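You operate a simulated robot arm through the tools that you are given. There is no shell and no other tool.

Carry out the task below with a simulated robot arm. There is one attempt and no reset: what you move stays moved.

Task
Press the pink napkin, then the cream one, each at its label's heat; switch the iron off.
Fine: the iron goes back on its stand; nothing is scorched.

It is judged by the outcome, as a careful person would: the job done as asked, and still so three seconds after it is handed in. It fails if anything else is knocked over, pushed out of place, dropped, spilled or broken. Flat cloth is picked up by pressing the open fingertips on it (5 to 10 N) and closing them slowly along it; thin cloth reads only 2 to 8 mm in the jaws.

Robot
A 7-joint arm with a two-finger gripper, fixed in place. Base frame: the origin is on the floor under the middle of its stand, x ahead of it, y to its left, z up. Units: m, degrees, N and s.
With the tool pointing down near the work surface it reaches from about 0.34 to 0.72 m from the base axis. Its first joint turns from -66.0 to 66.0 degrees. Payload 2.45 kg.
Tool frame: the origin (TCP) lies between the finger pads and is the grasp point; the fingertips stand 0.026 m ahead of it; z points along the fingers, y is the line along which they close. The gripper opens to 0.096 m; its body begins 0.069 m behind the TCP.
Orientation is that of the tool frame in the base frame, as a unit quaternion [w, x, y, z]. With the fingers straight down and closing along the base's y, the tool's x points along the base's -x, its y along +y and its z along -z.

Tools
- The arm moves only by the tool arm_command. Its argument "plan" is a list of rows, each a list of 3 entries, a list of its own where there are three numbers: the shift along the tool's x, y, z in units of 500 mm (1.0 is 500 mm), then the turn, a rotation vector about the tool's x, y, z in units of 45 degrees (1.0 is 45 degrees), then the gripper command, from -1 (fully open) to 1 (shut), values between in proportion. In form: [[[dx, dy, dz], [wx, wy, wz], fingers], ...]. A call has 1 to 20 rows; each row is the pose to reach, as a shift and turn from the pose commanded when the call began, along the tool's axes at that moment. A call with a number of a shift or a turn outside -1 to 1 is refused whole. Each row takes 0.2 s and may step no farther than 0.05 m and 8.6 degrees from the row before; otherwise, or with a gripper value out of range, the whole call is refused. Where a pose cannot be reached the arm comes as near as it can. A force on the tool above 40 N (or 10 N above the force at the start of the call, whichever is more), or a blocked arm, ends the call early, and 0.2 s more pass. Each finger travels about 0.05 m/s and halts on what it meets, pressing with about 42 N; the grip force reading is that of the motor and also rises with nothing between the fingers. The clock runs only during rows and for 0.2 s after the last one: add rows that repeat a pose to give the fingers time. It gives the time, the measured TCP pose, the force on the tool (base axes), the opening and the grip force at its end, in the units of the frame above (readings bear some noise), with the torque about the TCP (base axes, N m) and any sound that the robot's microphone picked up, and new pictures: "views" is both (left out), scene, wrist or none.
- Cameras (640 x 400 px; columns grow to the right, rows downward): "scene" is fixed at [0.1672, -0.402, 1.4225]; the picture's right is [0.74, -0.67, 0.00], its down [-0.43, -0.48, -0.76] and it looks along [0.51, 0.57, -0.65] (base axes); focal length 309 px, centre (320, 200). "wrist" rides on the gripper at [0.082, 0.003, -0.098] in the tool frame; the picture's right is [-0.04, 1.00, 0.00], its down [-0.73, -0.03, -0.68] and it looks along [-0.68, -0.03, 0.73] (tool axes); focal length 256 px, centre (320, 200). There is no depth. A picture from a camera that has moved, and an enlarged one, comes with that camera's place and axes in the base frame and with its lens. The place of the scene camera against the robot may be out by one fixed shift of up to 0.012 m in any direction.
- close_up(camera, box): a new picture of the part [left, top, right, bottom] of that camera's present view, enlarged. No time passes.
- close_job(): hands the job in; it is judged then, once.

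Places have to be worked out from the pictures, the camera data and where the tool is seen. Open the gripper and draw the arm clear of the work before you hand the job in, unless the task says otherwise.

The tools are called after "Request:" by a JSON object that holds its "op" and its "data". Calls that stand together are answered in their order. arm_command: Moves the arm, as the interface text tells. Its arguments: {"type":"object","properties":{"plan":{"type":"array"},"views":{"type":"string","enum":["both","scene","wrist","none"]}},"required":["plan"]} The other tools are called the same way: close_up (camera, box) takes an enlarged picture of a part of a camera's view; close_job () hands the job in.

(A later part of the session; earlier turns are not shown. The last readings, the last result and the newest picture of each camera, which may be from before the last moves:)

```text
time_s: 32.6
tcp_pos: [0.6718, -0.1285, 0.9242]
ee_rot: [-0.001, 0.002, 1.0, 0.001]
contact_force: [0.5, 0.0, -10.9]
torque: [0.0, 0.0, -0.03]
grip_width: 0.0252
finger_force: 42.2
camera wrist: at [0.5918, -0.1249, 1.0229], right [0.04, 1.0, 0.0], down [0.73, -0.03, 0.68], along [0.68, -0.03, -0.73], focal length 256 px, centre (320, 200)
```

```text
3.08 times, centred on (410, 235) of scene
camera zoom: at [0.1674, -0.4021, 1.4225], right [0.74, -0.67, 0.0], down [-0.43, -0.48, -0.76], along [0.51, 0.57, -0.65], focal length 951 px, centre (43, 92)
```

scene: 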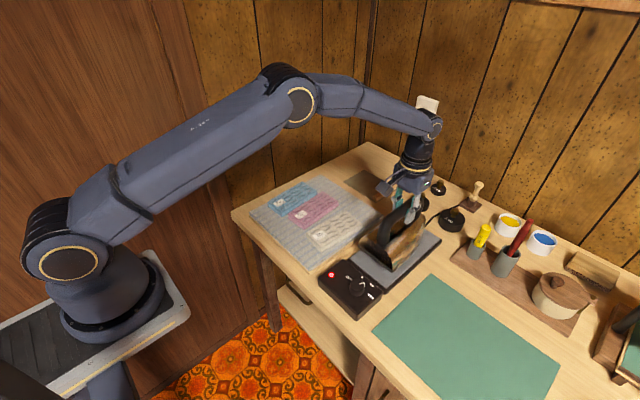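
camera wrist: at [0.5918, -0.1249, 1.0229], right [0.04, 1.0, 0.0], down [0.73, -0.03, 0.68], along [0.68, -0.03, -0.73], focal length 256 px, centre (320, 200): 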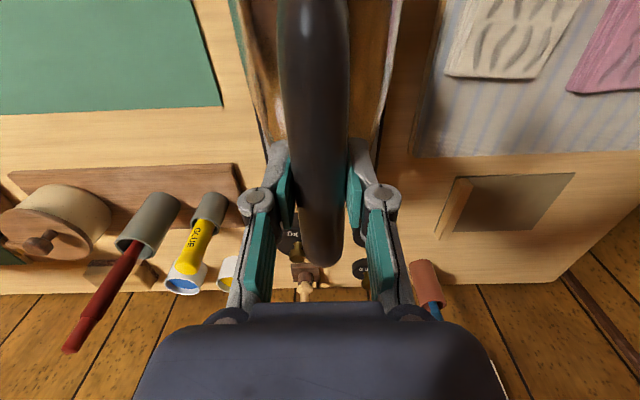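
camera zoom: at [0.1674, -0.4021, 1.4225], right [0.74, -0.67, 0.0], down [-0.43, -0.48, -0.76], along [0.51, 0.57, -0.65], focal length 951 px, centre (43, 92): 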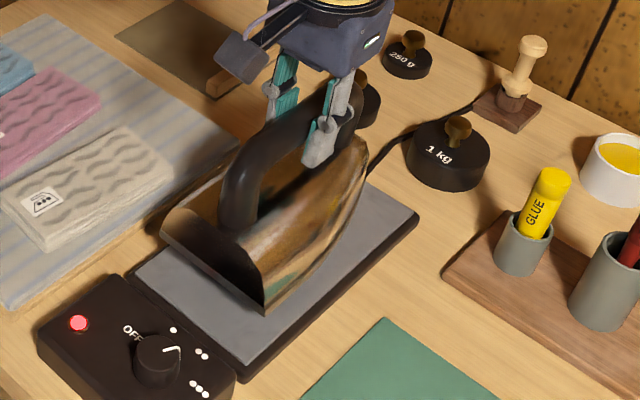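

Lifted cleanly, at about 10.9 N with almost no torque. The cord stays with the stand, so the iron is cordless and will cool off the stand. I'll carry it promptly over the pink napkin with the sole about 4 cm above the cloth.

Request:
{"op": "arm_command", "data": {"plan": [[[0.0, 0.0, -0.05], [0, 0, 0], 0.9], [[0.011, 0.05, -0.061], [0, 0, -0.01], 0.9], [[0.029, 0.13, -0.061], [0, 0, -0.03], 0.9], [[0.049, 0.22, -0.061], [0, 0, -0.045], 0.9], [[0.069, 0.31, -0.061], [0, 0, -0.06], 0.9], [[0.089, 0.4, -0.061], [0, 0, -0.075], 0.9], [[0.102, 0.465, -0.061], [0, 0, -0.082], 0.9], [[0.1094, 0.4912, -0.061], [0, 0, -0.082], 0.9], [[0.1094, 0.4912, -0.061], [0, 0, -0.082], 0.9]], "views": "both"}}

Request:
{"op": "close_up", "data": {"camera": "scene", "box": [240, 120, 400, 270]}}

Request:
{"op": "close_up", "data": {"camera": "wrist", "box": [160, 0, 480, 200]}}

```text
time_s: 34.6
tcp_pos: [0.617, 0.1188, 0.9544]
ee_rot: [-0.001, -0.03, 1.0, 0.0]
contact_force: [-0.5, 0.5, -10.5]
torque: [-0.02, -0.01, -0.01]
grip_width: 0.0252
finger_force: 42.7
camera wrist: at [0.5351, 0.1165, 1.0531], right [-0.02, 1.0, 0.0], down [0.73, 0.02, 0.68], along [0.68, 0.01, -0.73], focal length 256 px, centre (320, 200)
```

scene: 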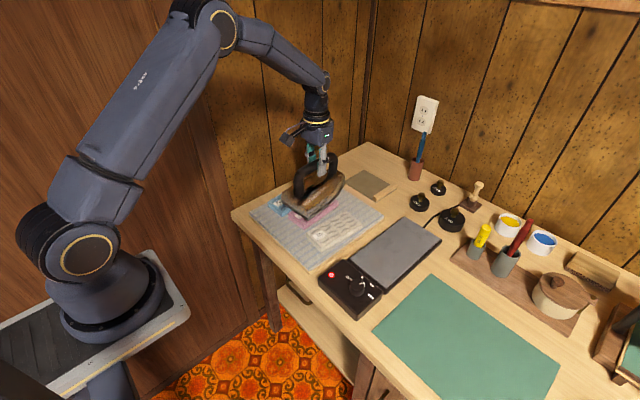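
wrist: 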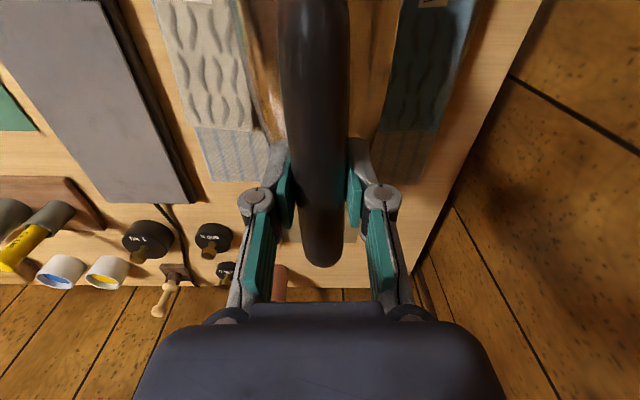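

```text
2.67 times, centred on (320, 195) of scene
camera zoom: at [0.1674, -0.402, 1.4225], right [0.74, -0.67, 0.0], down [-0.43, -0.48, -0.76], along [0.51, 0.57, -0.65], focal length 824 px, centre (320, 213)
```

zoom: 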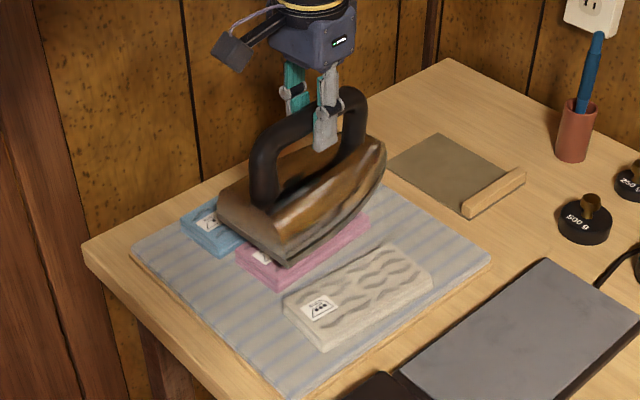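

```text
2.00 times, centred on (320, 100) of wrist
camera zoom: at [0.5351, 0.1165, 1.0531], right [-0.02, 1.0, 0.0], down [0.73, 0.02, 0.68], along [0.68, 0.01, -0.73], focal length 512 px, centre (320, 400)
```

zoom: 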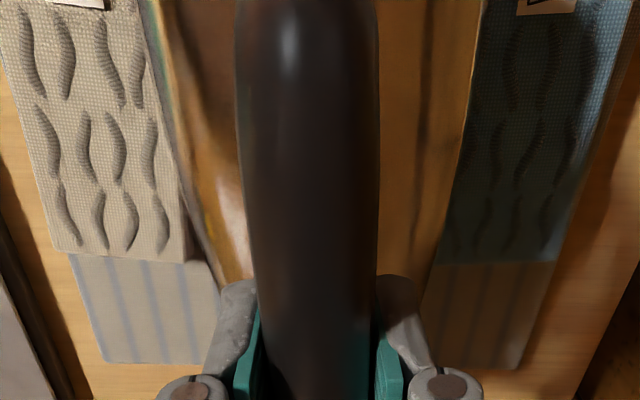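

The iron hovers over pink. Before lowering, I'll enlarge the heel corners to check clearance to the blue and cream neighbours.

Request:
{"op": "close_up", "data": {"camera": "scene", "box": [260, 170, 350, 240]}}

```text
5.71 times, centred on (305, 205) of scene
camera zoom: at [0.1674, -0.402, 1.4225], right [0.74, -0.67, 0.0], down [-0.43, -0.48, -0.76], along [0.51, 0.57, -0.65], focal length 1767 px, centre (406, 171)
```

zoom: 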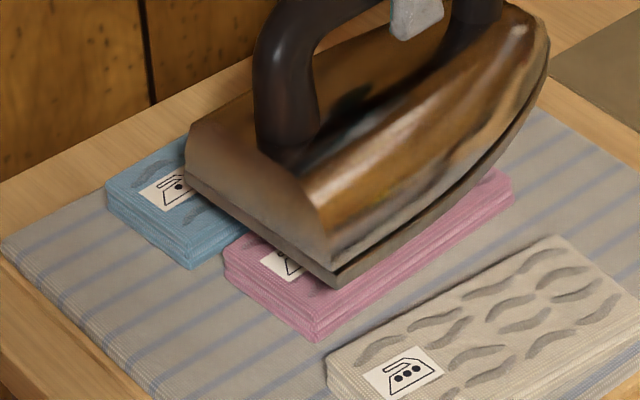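

In the scene view the sole is about 107 mm wide and the gap between blue and cream is about 110 mm. I'll shift the iron slightly forward, where the gap widens, straighten it a little and hover just above pink to check the margins.

Request:
{"op": "arm_command", "data": {"plan": [[[-0.015, -0.004, 0.02], [0, 0, 0.016], 0.9], [[-0.0296, -0.0074, 0.04], [0, 0, 0.033], 0.9], [[-0.0296, -0.0074, 0.05], [0, 0, 0.033], 0.9]], "views": "scene"}}

Request:
{"op": "close_up", "data": {"camera": "scene", "box": [260, 170, 350, 240]}}

```text
time_s: 35.4
tcp_pos: [0.6341, 0.1148, 0.9307]
ee_rot: [0.0, -0.017, 1.0, 0.001]
contact_force: [0.3, 0.7, -9.9]
torque: [0.01, -0.04, -0.02]
grip_width: 0.0252
finger_force: 42.0
```

scene: 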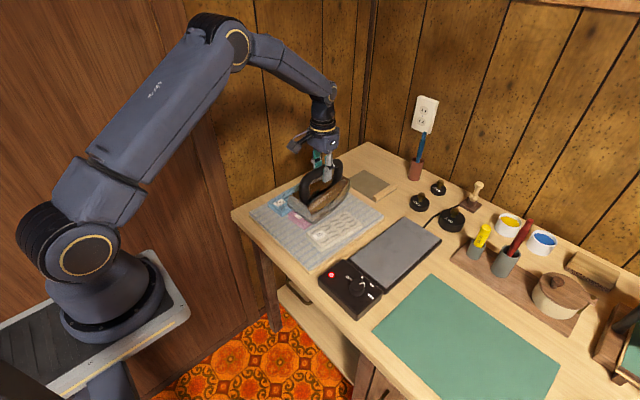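

```text
5.71 times, centred on (305, 205) of scene
camera zoom: at [0.1674, -0.402, 1.4225], right [0.74, -0.67, 0.0], down [-0.43, -0.48, -0.76], along [0.51, 0.57, -0.65], focal length 1767 px, centre (406, 171)
```

zoom: 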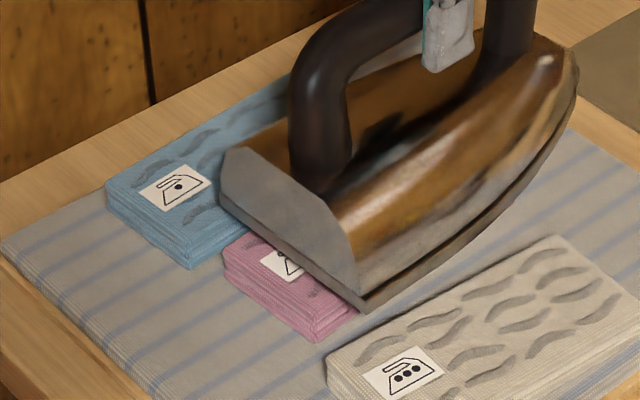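

At this hover the left corner clears blue by about 1.5 mm and the right corner just meets cream's edge line. I'll nudge forward 6 mm and 1 mm away from blue, then lower gently until I feel contact.

Request:
{"op": "arm_command", "data": {"plan": [[[-0.012, -0.0024, 0.006], [0, 0, 0], 0.9], [[-0.012, -0.0024, 0.016], [0, 0, 0], 0.9], [[-0.012, -0.0024, 0.026], [0, 0, 0], 0.9], [[-0.012, -0.0024, 0.034], [0, 0, 0], 0.9]], "views": "scene"}}

Request:
{"op": "close_up", "data": {"camera": "scene", "box": [260, 170, 350, 240]}}

```text
time_s: 36.4
tcp_pos: [0.6401, 0.1132, 0.9162]
ee_rot: [0.002, -0.017, 1.0, 0.002]
contact_force: [-7.6, -1.3, 19.8]
torque: [0.01, 0.67, 0.01]
grip_width: 0.0251
finger_force: 41.5
```

scene: 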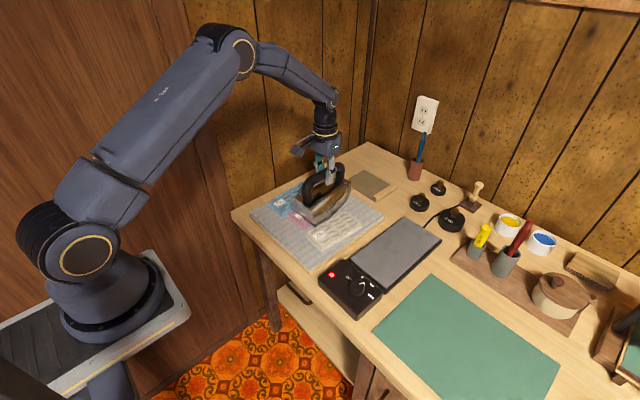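

```text
5.71 times, centred on (305, 205) of scene
camera zoom: at [0.1666, -0.4022, 1.4225], right [0.74, -0.67, 0.0], down [-0.43, -0.48, -0.76], along [0.51, 0.57, -0.65], focal length 1767 px, centre (406, 171)
```

zoom: 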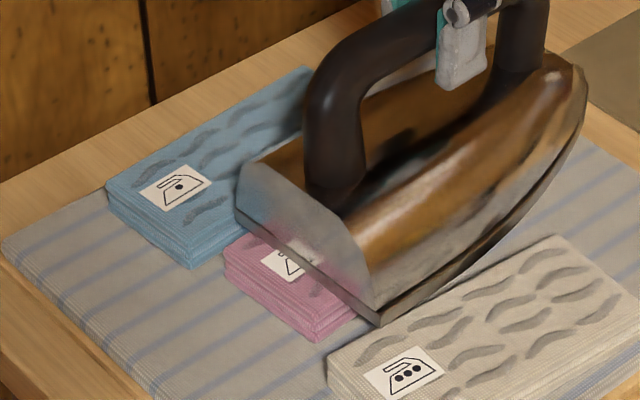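

Contact: about +20 N on the tool with the sole resting on pink. I'll check the left and right corners closely.

Request:
{"op": "close_up", "data": {"camera": "scene", "box": [280, 190, 320, 220]}}

Request:
{"op": "close_up", "data": {"camera": "scene", "box": [300, 200, 350, 235]}}

```text
13.33 times, centred on (300, 205) of scene
camera zoom: at [0.1666, -0.4022, 1.4225], right [0.74, -0.67, 0.0], down [-0.43, -0.48, -0.76], along [0.51, 0.57, -0.65], focal length 4122 px, centre (587, 133)
```

zoom: 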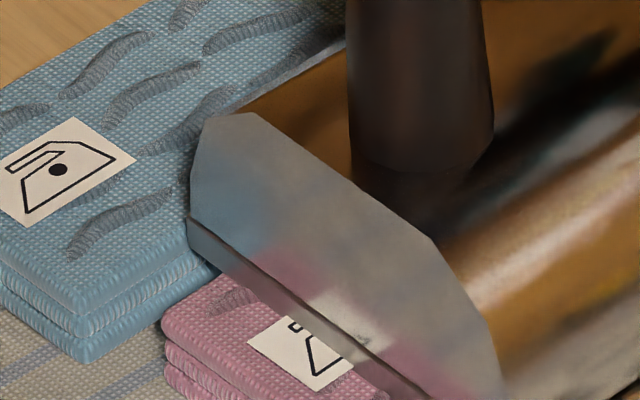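

```text
11.43 times, centred on (325, 218) of scene
camera zoom: at [0.1666, -0.4022, 1.4225], right [0.74, -0.67, 0.0], down [-0.43, -0.48, -0.76], along [0.51, 0.57, -0.65], focal length 3533 px, centre (263, 0)
```

zoom: 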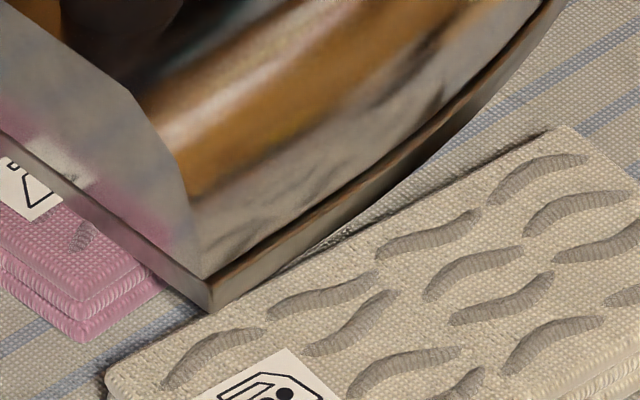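

The heel corners just reach both neighbours' edge lines, which is too close to the cooler-label blue. I'll lift slightly, shift 12 mm forward and 3 mm away from blue, then set it down again.

Request:
{"op": "arm_command", "data": {"plan": [[[0, 0, -0.02], [0, 0, 0], 0.9], [[-0.012, -0.004, -0.02], [0, 0, 0], 0.9], [[-0.0238, -0.0068, -0.02], [0, 0, 0], 0.9], [[-0.0238, -0.0068, -0.009], [0, 0, 0], 0.9], [[-0.0238, -0.0068, -0.001], [0, 0, 0], 0.9]], "views": "scene"}}

Request:
{"op": "close_up", "data": {"camera": "scene", "box": [280, 190, 320, 220]}}

Request:
{"op": "close_up", "data": {"camera": "scene", "box": [300, 200, 350, 235]}}

```text
time_s: 37.6
tcp_pos: [0.6526, 0.1094, 0.9156]
ee_rot: [0.002, -0.017, 1.0, -0.001]
contact_force: [-9.5, -2.2, 19.1]
torque: [-0.02, 0.56, 0.05]
grip_width: 0.0253
finger_force: 41.9
```

scene: 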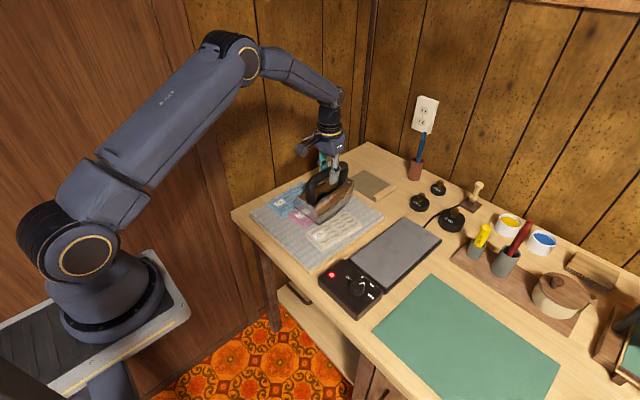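

```text
13.33 times, centred on (300, 205) of scene
camera zoom: at [0.1665, -0.4022, 1.4225], right [0.74, -0.67, 0.0], down [-0.43, -0.48, -0.76], along [0.51, 0.57, -0.65], focal length 4122 px, centre (587, 133)
```

zoom: 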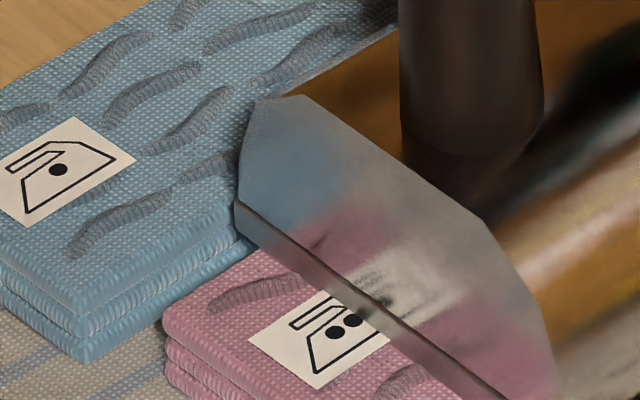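

```text
11.43 times, centred on (325, 218) of scene
camera zoom: at [0.1665, -0.4022, 1.4225], right [0.74, -0.67, 0.0], down [-0.43, -0.48, -0.76], along [0.51, 0.57, -0.65], focal length 3533 px, centre (263, 0)
```

zoom: 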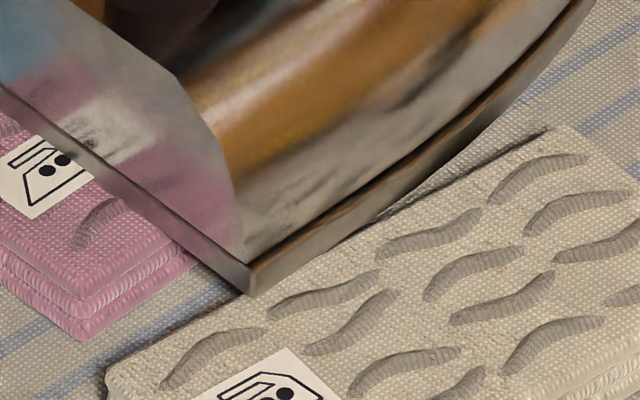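

Now there's about 3.4 mm of clearance to blue, cream is barely met at its edge, and roughly 30 N is on the cloth. I'll hold the press for a couple of seconds.

Request:
{"op": "arm_command", "data": {"plan": [[[0, 0, 0], [0, 0, 0], 0.9], [[0, 0, 0], [0, 0, 0], 0.9], [[0, 0, 0], [0, 0, 0], 0.9], [[0, 0, 0], [0, 0, 0], 0.9], [[0, 0, 0], [0, 0, 0], 0.9], [[0, 0, 0], [0, 0, 0], 0.9], [[0, 0, 0], [0, 0, 0], 0.9], [[0, 0, 0], [0, 0, 0], 0.9], [[0, 0, 0], [0, 0, 0], 0.9], [[0, 0, 0], [0, 0, 0], 0.9]], "views": "scene"}}

Request:
{"op": "close_up", "data": {"camera": "scene", "box": [270, 170, 360, 240]}}

```text
time_s: 39.8
tcp_pos: [0.6521, 0.1101, 0.9125]
ee_rot: [0.001, -0.018, 1.0, 0.0]
contact_force: [5.7, 0.6, 20.5]
torque: [0.03, -0.59, 0.01]
grip_width: 0.0253
finger_force: 41.7
```

scene: 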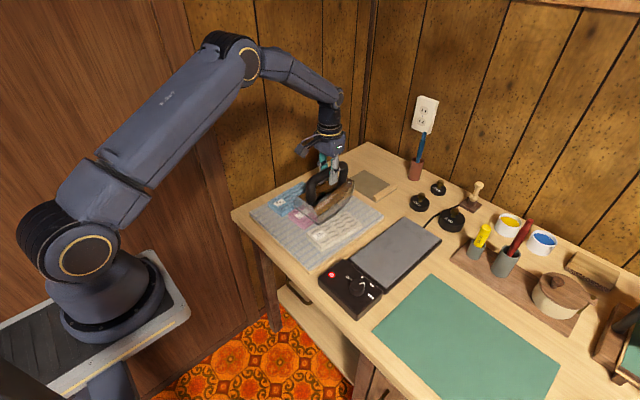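

```text
5.71 times, centred on (315, 205) of scene
camera zoom: at [0.1669, -0.4021, 1.4225], right [0.74, -0.67, 0.0], down [-0.43, -0.48, -0.76], along [0.51, 0.57, -0.65], focal length 1767 px, centre (349, 171)
```

zoom: 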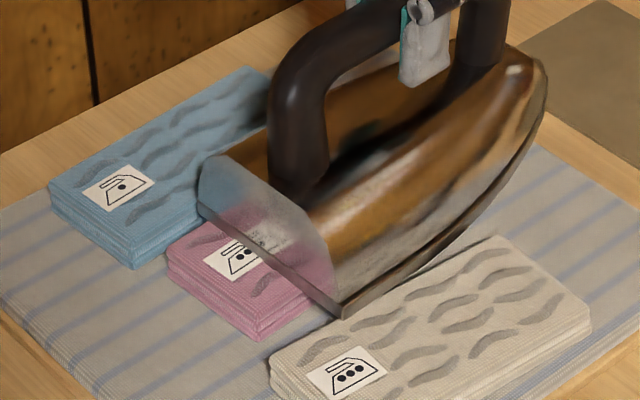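

No scorching is visible and the hold is steady at about 20 N on the tool. I'll hold another second, then lift and inspect pink.

Request:
{"op": "arm_command", "data": {"plan": [[[0, 0, 0], [0, 0, 0], 0.9], [[0, 0, 0], [0, 0, 0], 0.9], [[0, 0, 0], [0, 0, 0], 0.9], [[0, 0, 0], [0, 0, 0], 0.9], [[0, 0, -0.03], [0, 0, 0], 0.9], [[0, 0, -0.09], [0, 0, 0], 0.9], [[0, 0, -0.15], [0, 0, 0], 0.9]], "views": "scene"}}

Request:
{"op": "close_up", "data": {"camera": "scene", "box": [260, 150, 380, 250]}}

```text
time_s: 41.4
tcp_pos: [0.6524, 0.1084, 0.9886]
ee_rot: [-0.003, -0.017, 1.0, 0.0]
contact_force: [0.3, -0.8, -9.6]
torque: [0.01, 0.0, -0.02]
grip_width: 0.0251
finger_force: 41.9
```

scene: 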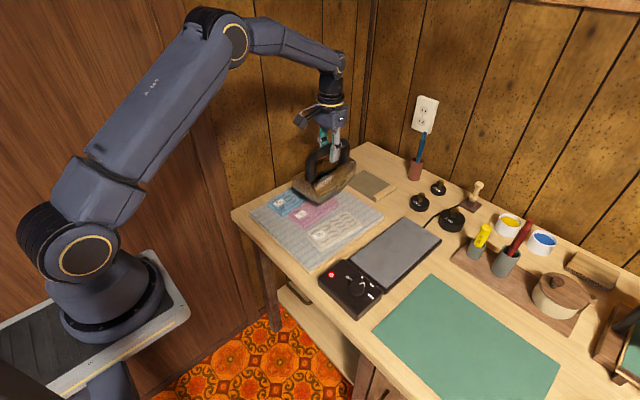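

```text
4.00 times, centred on (320, 200) of scene
camera zoom: at [0.1674, -0.402, 1.4225], right [0.74, -0.67, 0.0], down [-0.43, -0.48, -0.76], along [0.51, 0.57, -0.65], focal length 1237 px, centre (320, 200)
```

zoom: 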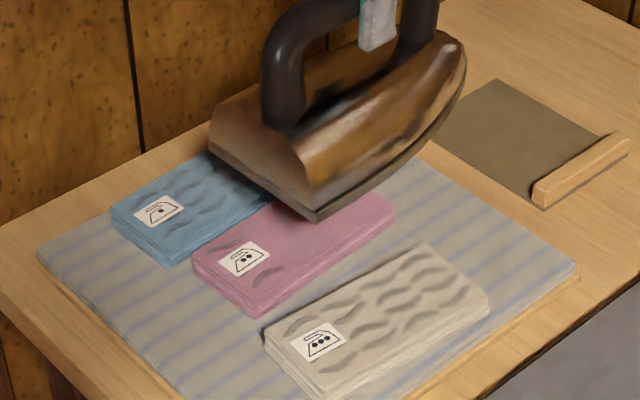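

Pink is smooth wherever the sole covered it, but a few wrinkles remain at its near end by the label. I'll move back to cover that end and hover just above it to check clearance.

Request:
{"op": "arm_command", "data": {"plan": [[[0.05, 0.001, 0.02], [0, 0, 0], 0.9], [[0.11, 0.0025, 0.07], [0, 0, 0], 0.9], [[0.154, 0.0034, 0.11], [0, 0, 0], 0.9], [[0.154, 0.0034, 0.128], [0, 0, 0], 0.9]], "views": "scene"}}

Request:
{"op": "close_up", "data": {"camera": "scene", "box": [260, 180, 320, 225]}}

Request:
{"op": "close_up", "data": {"camera": "scene", "box": [270, 195, 350, 245]}}

```text
time_s: 42.4
tcp_pos: [0.5751, 0.1079, 0.9239]
ee_rot: [0.0, -0.018, 1.0, 0.001]
contact_force: [0.2, -0.1, -10.1]
torque: [0.0, 0.02, 0.03]
grip_width: 0.0253
finger_force: 42.1
```

scene: 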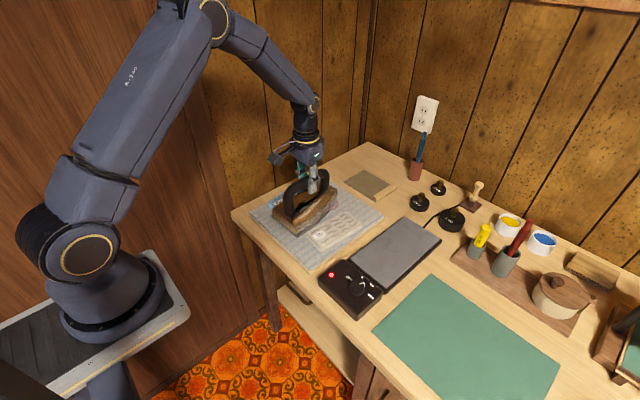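

```text
8.89 times, centred on (290, 202) of scene
camera zoom: at [0.1674, -0.402, 1.4225], right [0.74, -0.67, 0.0], down [-0.43, -0.48, -0.76], along [0.51, 0.57, -0.65], focal length 2748 px, centre (587, 178)
```

zoom: 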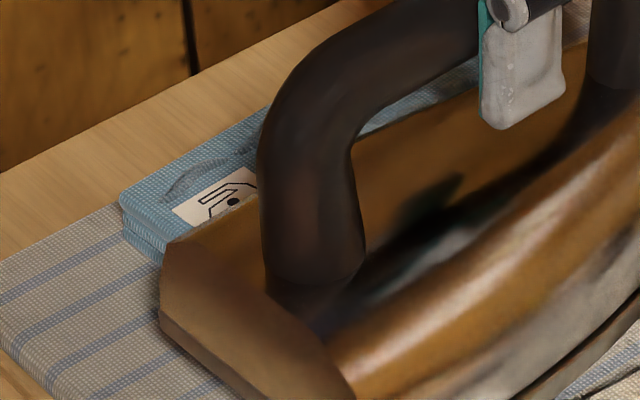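

```text
8.00 times, centred on (310, 220) of scene
camera zoom: at [0.1674, -0.402, 1.4225], right [0.74, -0.67, 0.0], down [-0.43, -0.48, -0.76], along [0.51, 0.57, -0.65], focal length 2473 px, centre (400, 40)
```

zoom: 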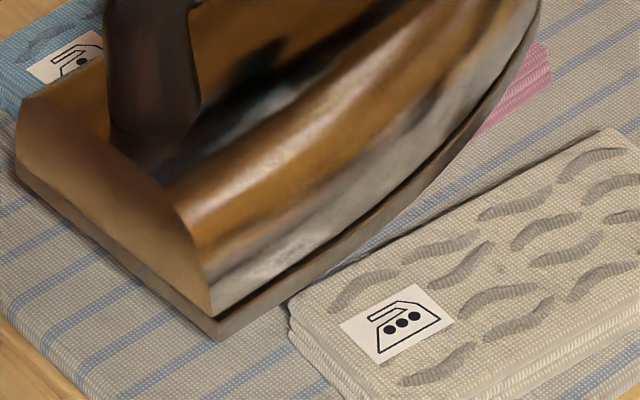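

Both neighbours are clear by several millimetres here. I'll press down, hold about three seconds and lift.

Request:
{"op": "arm_command", "data": {"plan": [[[0, 0, 0.01], [0, 0, 0], 0.9], [[0, 0, 0.021], [0, 0, 0], 0.9], [[0, 0, 0.021], [0, 0, 0], 0.9], [[0, 0, 0.021], [0, 0, 0], 0.9], [[0, 0, 0.021], [0, 0, 0], 0.9], [[0, 0, 0.021], [0, 0, 0], 0.9]], "views": "scene"}}

Request:
{"op": "close_up", "data": {"camera": "scene", "box": [260, 170, 350, 240]}}

```text
time_s: 43.8
tcp_pos: [0.5761, 0.1079, 0.9133]
ee_rot: [0.001, -0.017, 1.0, -0.001]
contact_force: [-0.5, 0.2, 1.4]
torque: [-0.07, -0.72, 0.0]
grip_width: 0.0251
finger_force: 41.7
```

scene: 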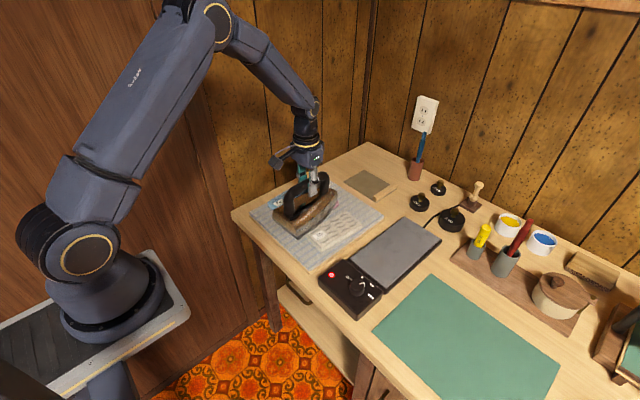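

```text
5.71 times, centred on (305, 205) of scene
camera zoom: at [0.1672, -0.402, 1.4225], right [0.74, -0.67, 0.0], down [-0.43, -0.48, -0.76], along [0.51, 0.57, -0.65], focal length 1767 px, centre (406, 171)
```

zoom: 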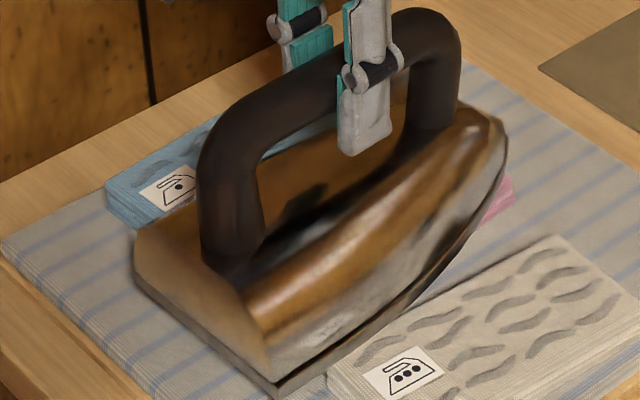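

Only the iron's weight is on the cloth, so I'll press 2–3 mm deeper and hold.

Request:
{"op": "arm_command", "data": {"plan": [[[0, 0, 0.003], [0, 0, 0], 0.9], [[0, 0, 0.006], [0, 0, 0], 0.9], [[0, 0, 0.006], [0, 0, 0], 0.9], [[0, 0, 0.006], [0, 0, 0], 0.9], [[0, 0, 0.006], [0, 0, 0], 0.9], [[0, 0, 0.006], [0, 0, 0], 0.9], [[0, 0, 0.006], [0, 0, 0], 0.9], [[0, 0, 0.006], [0, 0, 0], 0.9]], "views": "none"}}

```text
time_s: 45.6
tcp_pos: [0.5748, 0.1081, 0.9098]
ee_rot: [0.001, -0.018, 1.0, 0.0]
contact_force: [3.8, 2.8, 22.8]
torque: [-0.02, -0.33, 0.03]
grip_width: 0.0253
finger_force: 41.9
```

Good force, about 23 N. I'll hold another second, then lift and shift forward to inspect pink's near end.

Request:
{"op": "arm_command", "data": {"plan": [[[0, 0, 0], [0, 0, 0], 0.9], [[0, 0, 0], [0, 0, 0], 0.9], [[0, 0, 0], [0, 0, 0], 0.9], [[0, 0, 0], [0, 0, 0], 0.9], [[0, 0, -0.03], [0, 0, 0], 0.9], [[0, 0, -0.09], [0, 0, 0], 0.9], [[-0.05, 0, -0.15], [0, 0, 0], 0.9], [[-0.13, 0, -0.15], [0, 0, 0], 0.9], [[-0.16, 0, -0.15], [0, 0, 0], 0.9]], "views": "scene"}}

Request:
{"op": "close_up", "data": {"camera": "scene", "box": [240, 160, 380, 260]}}

```text
time_s: 47.6
tcp_pos: [0.6552, 0.1118, 0.985]
ee_rot: [-0.001, -0.017, 1.0, 0.0]
contact_force: [1.2, 0.0, -11.0]
torque: [-0.02, 0.04, 0.02]
grip_width: 0.0249
finger_force: 42.1
```

scene: 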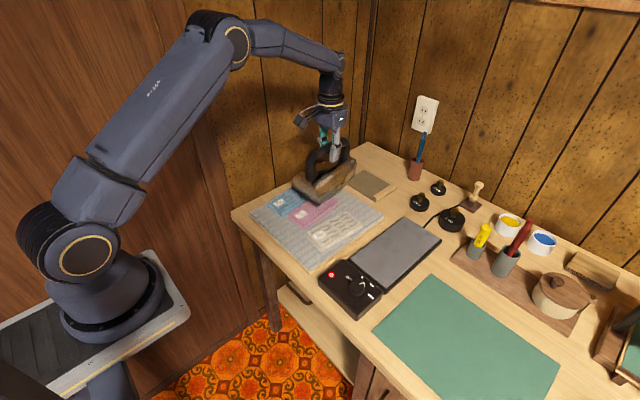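

```text
4.00 times, centred on (310, 210) of scene
camera zoom: at [0.1674, -0.402, 1.4225], right [0.74, -0.67, 0.0], down [-0.43, -0.48, -0.76], along [0.51, 0.57, -0.65], focal length 1237 px, centre (360, 160)
```

zoom: 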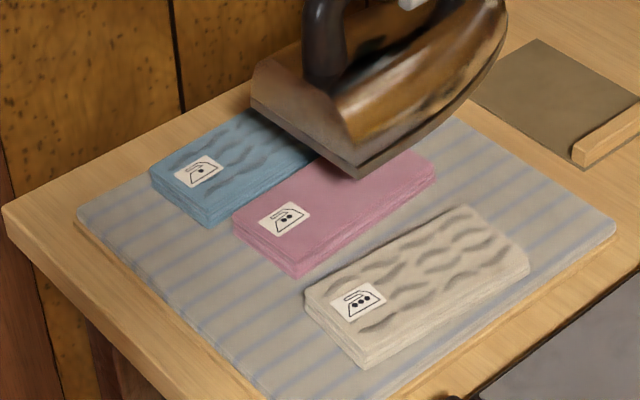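

Pink is smooth all over its visible part and still clean. Now I'll carry the iron back above its stand.

Request:
{"op": "arm_command", "data": {"plan": [[[-0.001, -0.04, 0], [0, 0, 0], 0.9], [[-0.004, -0.11, 0], [0, 0, 0.01], 0.9], [[-0.007, -0.19, 0], [0, 0, 0.02], 0.9], [[-0.011, -0.28, 0], [0, 0, 0.03], 0.9], [[-0.015, -0.37, 0], [0, 0, 0.04], 0.9], [[-0.018, -0.44, 0], [0, 0, 0.049], 0.9], [[-0.019, -0.483, 0.03], [0, 0, 0.049], 0.9], [[-0.019, -0.483, 0.09], [0, 0, 0.049], 0.9], [[-0.019, -0.483, 0.13], [0, 0, 0.049], 0.9], [[-0.019, -0.483, 0.13], [0, 0, 0.049], 0.9]], "views": "both"}}

Request:
{"op": "close_up", "data": {"camera": "scene", "box": [340, 180, 460, 300]}}

Request:
{"op": "close_up", "data": {"camera": "scene", "box": [240, 160, 380, 260]}}

```text
time_s: 49.8
tcp_pos: [0.6733, -0.1298, 0.9188]
ee_rot: [0.0, 0.001, 1.0, 0.0]
contact_force: [-0.2, 0.1, -8.9]
torque: [0.0, -0.02, 0.03]
grip_width: 0.025
finger_force: 41.9
camera wrist: at [0.5914, -0.1249, 1.0181], right [0.04, 1.0, 0.0], down [0.73, -0.03, 0.68], along [0.68, -0.03, -0.73], focal length 256 px, centre (320, 200)
```

scene: 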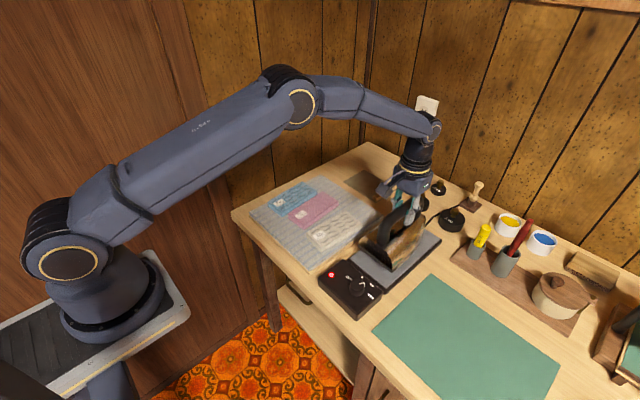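
wrist: 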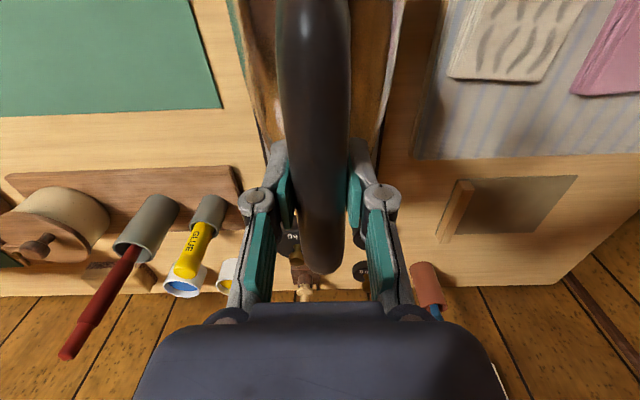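

```text
3.33 times, centred on (400, 240) of scene
camera zoom: at [0.1674, -0.4021, 1.4225], right [0.74, -0.67, 0.0], down [-0.43, -0.48, -0.76], along [0.51, 0.57, -0.65], focal length 1031 px, centre (53, 67)
```

zoom: 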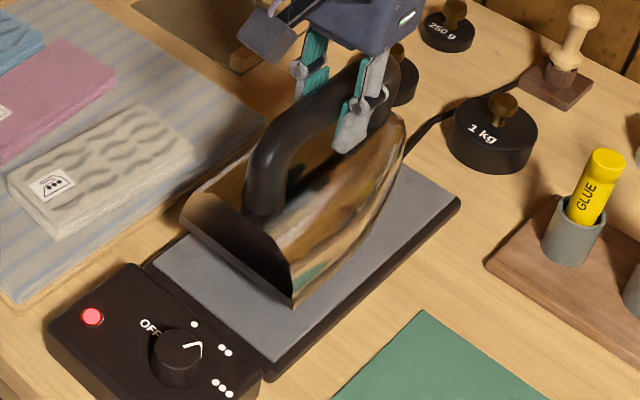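

```text
4.00 times, centred on (310, 210) of scene
camera zoom: at [0.1674, -0.4021, 1.4225], right [0.74, -0.67, 0.0], down [-0.43, -0.48, -0.76], along [0.51, 0.57, -0.65], focal length 1237 px, centre (360, 160)
```

zoom: 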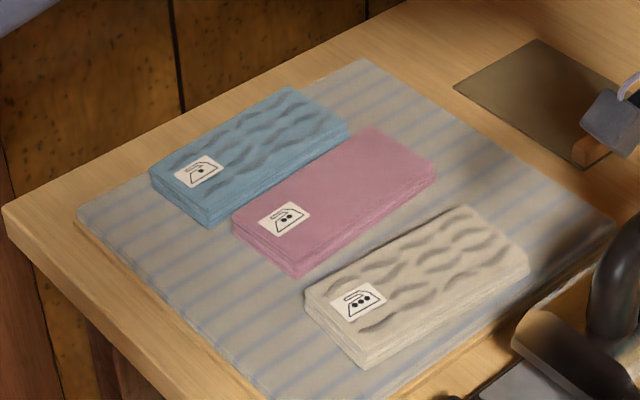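

Pink is fully smooth and the other two are unchanged. I'll lower the iron onto the stand.

Request:
{"op": "arm_command", "data": {"plan": [[[0, 0, 0.02], [0, 0, 0], 0.9], [[0, 0, 0.036], [0, 0, 0], 0.9], [[0, 0, 0.046], [0, 0, 0], 0.9], [[0, 0, 0.05], [0, 0, 0], 0.9], [[0, 0, 0.05], [0, 0, 0], 0.9]], "views": "scene"}}

Request:
{"op": "close_up", "data": {"camera": "scene", "box": [310, 180, 460, 320]}}

```text
time_s: 51.0
tcp_pos: [0.6729, -0.1293, 0.8955]
ee_rot: [0.001, 0.002, 1.0, 0.0]
contact_force: [-0.7, -0.4, -9.8]
torque: [0.03, 0.0, 0.01]
grip_width: 0.0251
finger_force: 42.3
```

scene: 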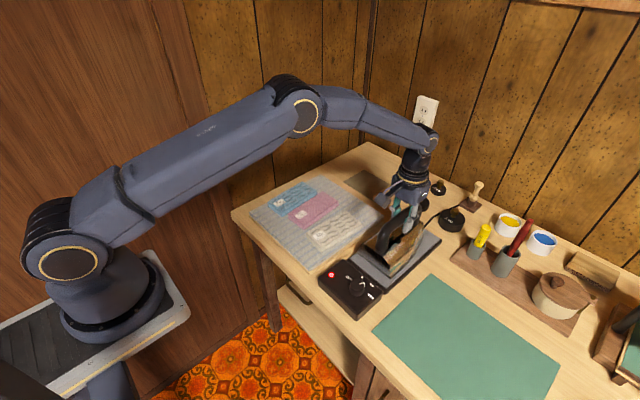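

```text
2.86 times, centred on (385, 250) of scene
camera zoom: at [0.1674, -0.4021, 1.4225], right [0.74, -0.67, 0.0], down [-0.43, -0.48, -0.76], along [0.51, 0.57, -0.65], focal length 883 px, centre (134, 57)
```

zoom: 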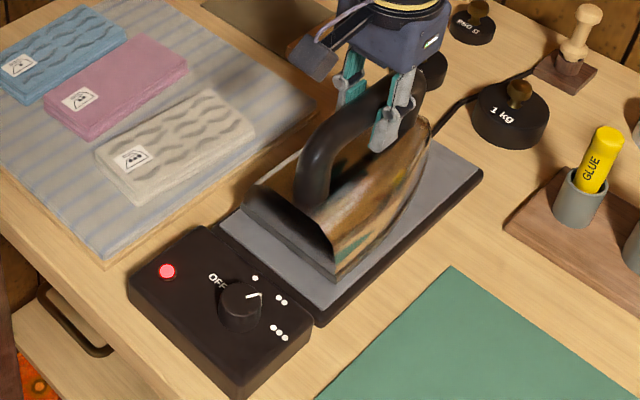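

It isn't down yet, since the full weight is still on the tool. I'll lower a few more millimetres in small steps.

Request:
{"op": "arm_command", "data": {"plan": [[[0, 0, 0.002], [0, 0, 0], 0.9], [[0, 0, 0.004], [0, 0, 0], 0.9], [[0, 0, 0.006], [0, 0, 0], 0.9], [[0, 0, 0.006], [0, 0, 0], 0.9]], "views": "none"}}

```text
time_s: 52.0
tcp_pos: [0.6721, -0.1296, 0.8929]
ee_rot: [0.0, 0.002, 1.0, -0.001]
contact_force: [-0.3, 0.4, -10.2]
torque: [0.0, -0.02, -0.01]
grip_width: 0.0251
finger_force: 41.7
```

Still hanging freely, so the handle may have slid up slightly in the grip while pressing. I'll continue down slowly.

Request:
{"op": "arm_command", "data": {"plan": [[[0, 0, 0.002], [0, 0, 0], 0.9], [[0, 0, 0.004], [0, 0, 0], 0.9], [[0, 0, 0.006], [0, 0, 0], 0.9], [[0, 0, 0.006], [0, 0, 0], 0.9]], "views": "scene"}}

Request:
{"op": "close_up", "data": {"camera": "scene", "box": [350, 200, 450, 290]}}

```text
time_s: 53.0
tcp_pos: [0.6726, -0.1292, 0.8913]
ee_rot: [0.001, 0.001, 1.0, -0.001]
contact_force: [-0.9, -0.2, -9.4]
torque: [0.01, 0.0, 0.02]
grip_width: 0.025
finger_force: 42.6
```

scene: 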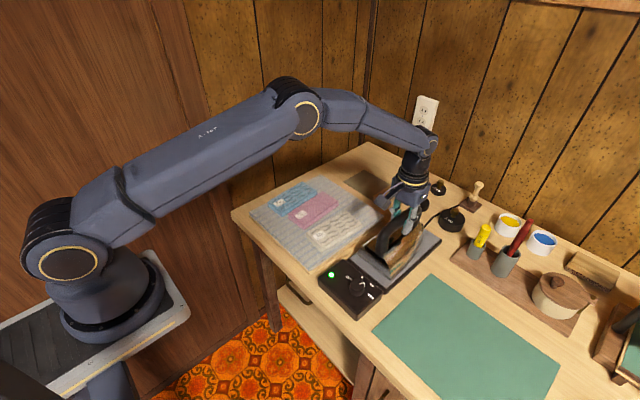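

```text
4.44 times, centred on (400, 245) of scene
camera zoom: at [0.1674, -0.4021, 1.4225], right [0.74, -0.67, 0.0], down [-0.43, -0.48, -0.76], along [0.51, 0.57, -0.65], focal length 1374 px, centre (-36, 0)
```

zoom: 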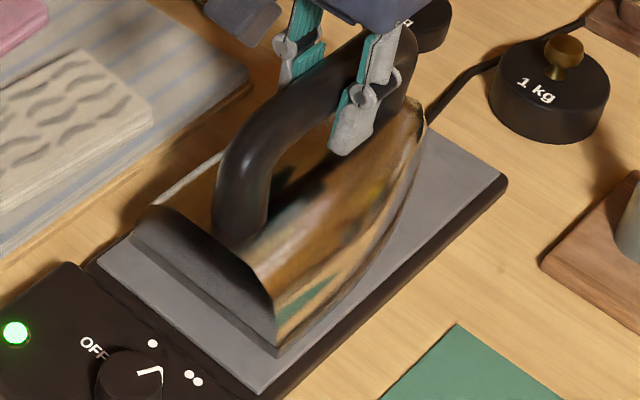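

The lamp turned green, and the heel corners are back at their original image position, so the iron is at stand level. I'll go down another 1.5 mm to unload it and then check the force.

Request:
{"op": "arm_command", "data": {"plan": [[[0, 0, 0.0015], [0, 0, 0], 0.9], [[0, 0, 0.003], [0, 0, 0], 0.9], [[0, 0, 0.003], [0, 0, 0], 0.9]], "views": "none"}}

```text
time_s: 53.8
tcp_pos: [0.6747, -0.1285, 0.8891]
ee_rot: [0.0, 0.001, 1.0, 0.0]
contact_force: [-7.5, 2.7, 10.2]
torque: [0.02, 1.07, -0.06]
grip_width: 0.0252
finger_force: 42.4
```

The iron is now resting on the stand at +10 N. I'll ease off slightly, open the gripper and rise straight up.

Request:
{"op": "arm_command", "data": {"plan": [[[0, 0, -0.001], [0, 0, 0], 0.9], [[0, 0, -0.001], [0, 0, 0], 0.3], [[0, 0, -0.001], [0, 0, 0], -0.2], [[0, 0, -0.001], [0, 0, 0], -0.6], [[0, 0, -0.001], [0, 0, 0], -1], [[0, 0, -0.001], [0, 0, 0], -1], [[0, 0, -0.06], [0, 0, 0], -1], [[0, 0, -0.14], [0, 0, 0], -1], [[0, 0, -0.22], [0, 0, 0], -1], [[0, 0, -0.26], [0, 0, 0], -1]], "views": "both"}}

Request:
{"op": "close_up", "data": {"camera": "scene", "box": [310, 200, 450, 310]}}

```text
time_s: 56.0
tcp_pos: [0.6711, -0.1285, 1.0175]
ee_rot: [0.0, 0.002, 1.0, 0.0]
contact_force: [0.5, 0.8, -0.1]
torque: [0.02, -0.03, 0.0]
grip_width: 0.0961
finger_force: 0.1
camera wrist: at [0.5904, -0.1246, 1.1163], right [0.04, 1.0, 0.0], down [0.73, -0.03, 0.68], along [0.68, -0.03, -0.73], focal length 256 px, centre (320, 200)
```

scene: 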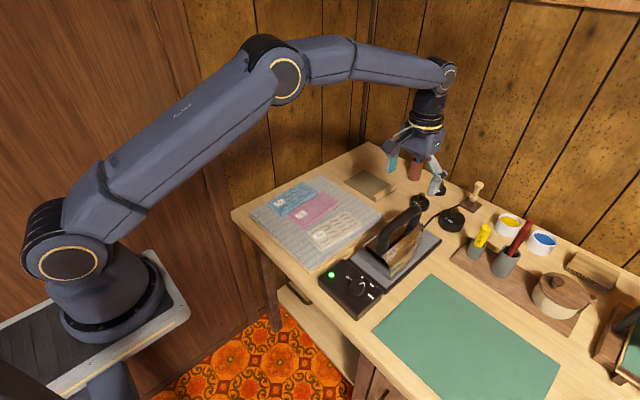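
wrist: 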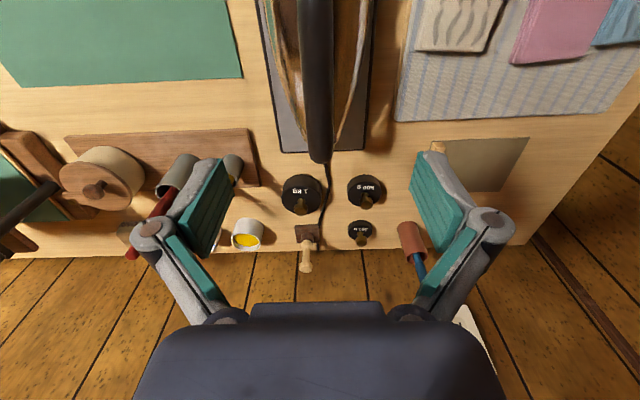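

```text
3.64 times, centred on (380, 255) of scene
camera zoom: at [0.1672, -0.402, 1.4225], right [0.74, -0.67, 0.0], down [-0.43, -0.48, -0.76], along [0.51, 0.57, -0.65], focal length 1124 px, centre (102, 0)
```

zoom: 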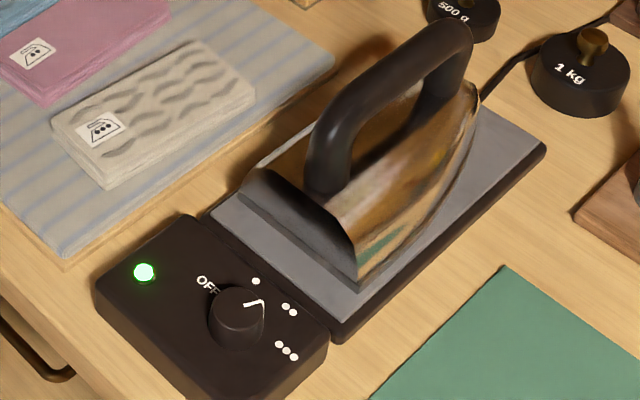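

The iron sits on its stand with the lamp green. Next I'll return to the dial and straddle the knob to turn it to three dots.

Request:
{"op": "arm_command", "data": {"plan": [[[0.08, -0.011, 0], [0, 0, -0.06], -0.8], [[0.165, -0.022, 0], [0, 0, -0.12], -0.6], [[0.25, -0.034, 0], [0, 0, -0.18], -0.4], [[0.32, -0.044, 0.02], [0, 0, -0.222], -0.25], [[0.3454, -0.0468, 0.08], [0, 0, -0.222], -0.25], [[0.3454, -0.0468, 0.17], [0, 0, -0.222], -0.25], [[0.3454, -0.0468, 0.25], [0, 0, -0.222], -0.25], [[0.3454, -0.0468, 0.32], [0, 0, -0.222], -0.25], [[0.3454, -0.0468, 0.36], [0, 0, -0.222], -0.25], [[0.3454, -0.0468, 0.374], [0, 0, -0.222], -0.25], [[0.3454, -0.0468, 0.374], [0, 0, -0.222], -0.25]], "views": "both"}}

```text
time_s: 58.4
tcp_pos: [0.4994, -0.1525, 0.8316]
ee_rot: [-0.001, -0.085, 0.996, 0.0]
contact_force: [0.3, 0.3, -0.1]
torque: [0.0, -0.01, 0.0]
grip_width: 0.0599
finger_force: 0.1
camera wrist: at [0.4187, -0.1629, 0.9295], right [-0.13, 0.99, 0.0], down [0.73, 0.1, 0.68], along [0.67, 0.09, -0.73], focal length 256 px, centre (320, 200)
```

scene: 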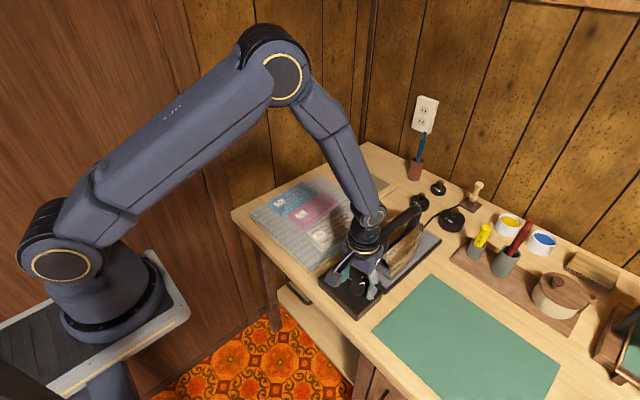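
wrist: 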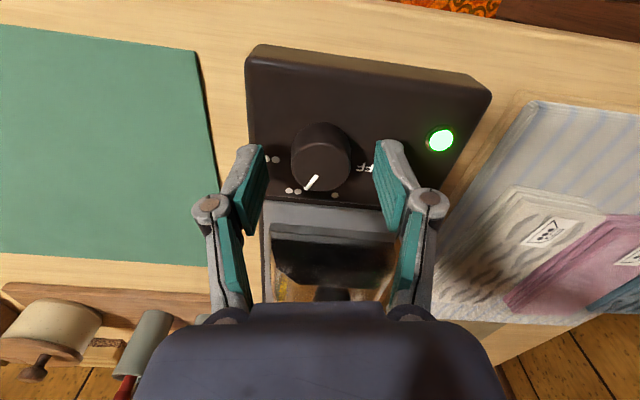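

The knob is between the fingers, still on two dots. I'll grip it and turn clockwise about 43°, then finish the rest after a check.

Request:
{"op": "arm_command", "data": {"plan": [[[0, 0, 0], [0, 0, 0], 0.1], [[0, 0, 0], [0, 0, 0], 0.4], [[0, 0, 0], [0, 0, 0], 0.6], [[0, 0, 0], [0, 0, 0], 0.6], [[0, 0, 0], [0, 0, 0.16], 0.6], [[0, 0, 0], [0, 0, 0.32], 0.6], [[0, 0, 0], [0, 0, 0.48], 0.6], [[0, 0, 0], [0, 0, 0.64], 0.6], [[0, 0, 0], [0, 0, 0.8], 0.6], [[0, 0, 0], [0, 0, 0.95], 0.6], [[0, 0, 0], [0, 0, 0.95], 0.6]], "views": "wrist"}}

Request:
{"op": "close_up", "data": {"camera": "wrist", "box": [230, 80, 430, 220]}}

```text
time_s: 60.8
tcp_pos: [0.4987, -0.153, 0.8315]
ee_rot: [-0.001, 0.284, 0.959, 0.0]
contact_force: [-7.6, 0.6, 4.4]
torque: [0.3, 0.58, 0.0]
grip_width: 0.0336
finger_force: 44.6
camera wrist: at [0.4332, -0.1047, 0.9299], right [0.58, 0.81, 0.0], down [0.6, -0.43, 0.68], along [0.55, -0.39, -0.74], focal length 256 px, centre (320, 200)
```

wrist: 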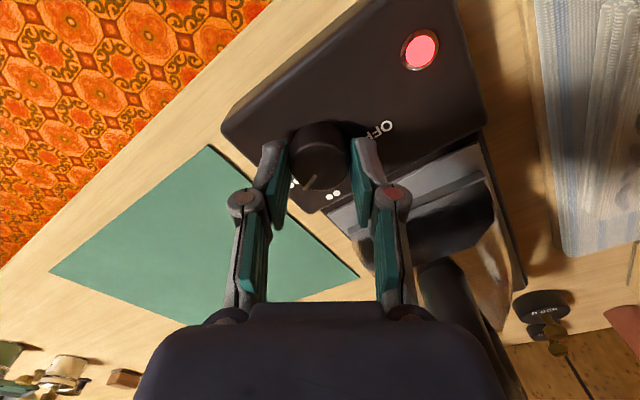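

```text
2.86 times, centred on (330, 150) of wrist
camera zoom: at [0.4332, -0.1047, 0.9299], right [0.58, 0.81, 0.0], down [0.6, -0.43, 0.68], along [0.55, -0.39, -0.74], focal length 731 px, centre (291, 343)
```

zoom: 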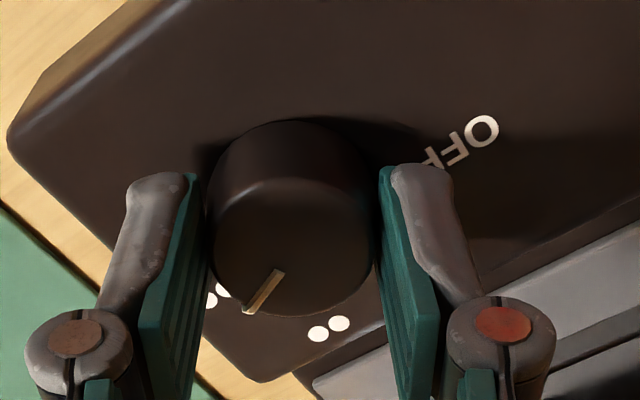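

The pointer is at about -67.5° and the lamp is red, heating further. I'll turn the last 7° to the three-dot mark, release and lift.

Request:
{"op": "arm_command", "data": {"plan": [[[0, 0, 0], [0, 0, 0.08], 0.6], [[0, 0, 0], [0, 0, 0.155], 0.6], [[0, 0, 0], [0, 0, 0.155], 0.6], [[0, 0, 0], [0, 0, 0.155], 0.2], [[0, 0, 0], [0, 0, 0.155], -0.1], [[0, 0, 0], [0, 0, 0.155], -0.25], [[0, 0, -0.04], [0, 0, 0.155], -0.25], [[0, 0, -0.12], [0, 0, 0.155], -0.25], [[0, 0, -0.22], [0, 0, 0.155], -0.25], [[0, 0, -0.32], [0, 0, 0.155], -0.25], [[0, 0, -0.38], [0, 0, 0.155], -0.25]], "views": "wrist"}}

Request:
{"op": "arm_command", "data": {"plan": [[[0, 0, 0], [0, 0, -0.16], -0.5], [[0, 0, 0], [0, 0, -0.32], -0.8], [[0, 0, 0], [0, 0, -0.48], -1], [[0, 0, 0], [0, 0, -0.64], -1], [[0, 0, 0], [0, 0, -0.8], -1], [[0, 0, 0], [0, 0, -0.89], -1], [[0, 0, 0], [0, 0, -0.89], -1]], "views": "both"}}

Request:
{"op": "close_up", "data": {"camera": "wrist", "box": [270, 0, 410, 100]}}

```text
time_s: 63.2
tcp_pos: [0.5013, -0.1529, 1.0209]
ee_rot: [-0.001, 0.341, 0.94, 0.001]
contact_force: [0.4, 0.9, -0.3]
torque: [-0.01, -0.02, 0.0]
grip_width: 0.0602
finger_force: 0.1
camera wrist: at [0.4406, -0.0973, 1.1199], right [0.67, 0.74, 0.0], down [0.54, -0.49, 0.68], along [0.5, -0.46, -0.73], focal length 256 px, centre (320, 200)
```

wrist: 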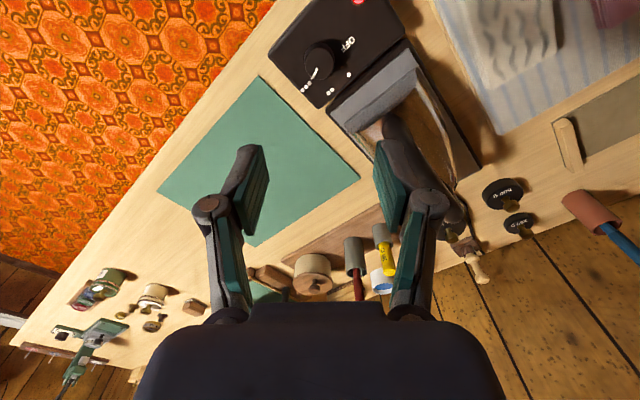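

```text
time_s: 64.8
tcp_pos: [0.5001, -0.1511, 1.0213]
ee_rot: [0.0, -0.002, 1.0, 0.0]
contact_force: [0.3, -0.1, -0.1]
torque: [0.04, 0.0, 0.0]
grip_width: 0.0963
finger_force: 0.0
camera wrist: at [0.4187, -0.1492, 1.1195], right [0.04, 1.0, 0.0], down [0.73, -0.03, 0.68], along [0.68, -0.03, -0.73], focal length 256 px, centre (320, 200)
```

scene: 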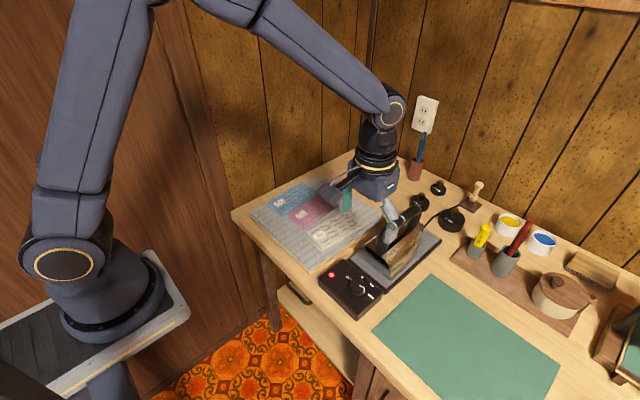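
wrist: 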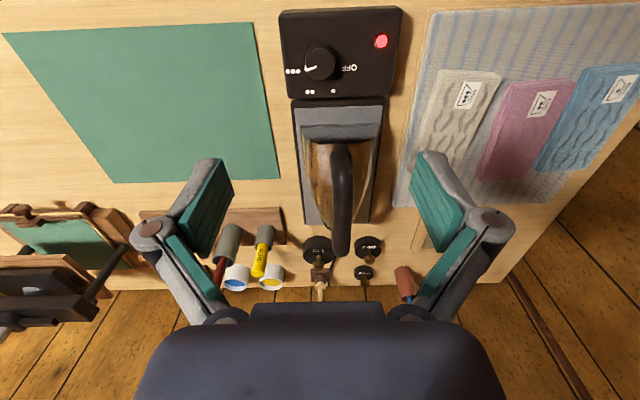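

```text
4.00 times, centred on (340, 50) of wrist
camera zoom: at [0.4187, -0.1492, 1.1195], right [0.04, 1.0, 0.0], down [0.73, -0.03, 0.68], along [0.68, -0.03, -0.73], focal length 1024 px, centre (240, 800)
```

zoom: 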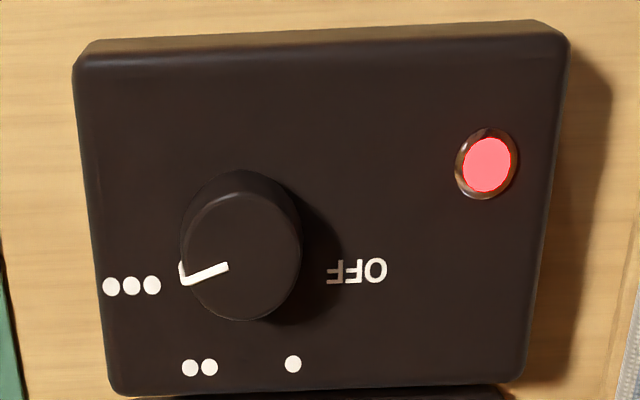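

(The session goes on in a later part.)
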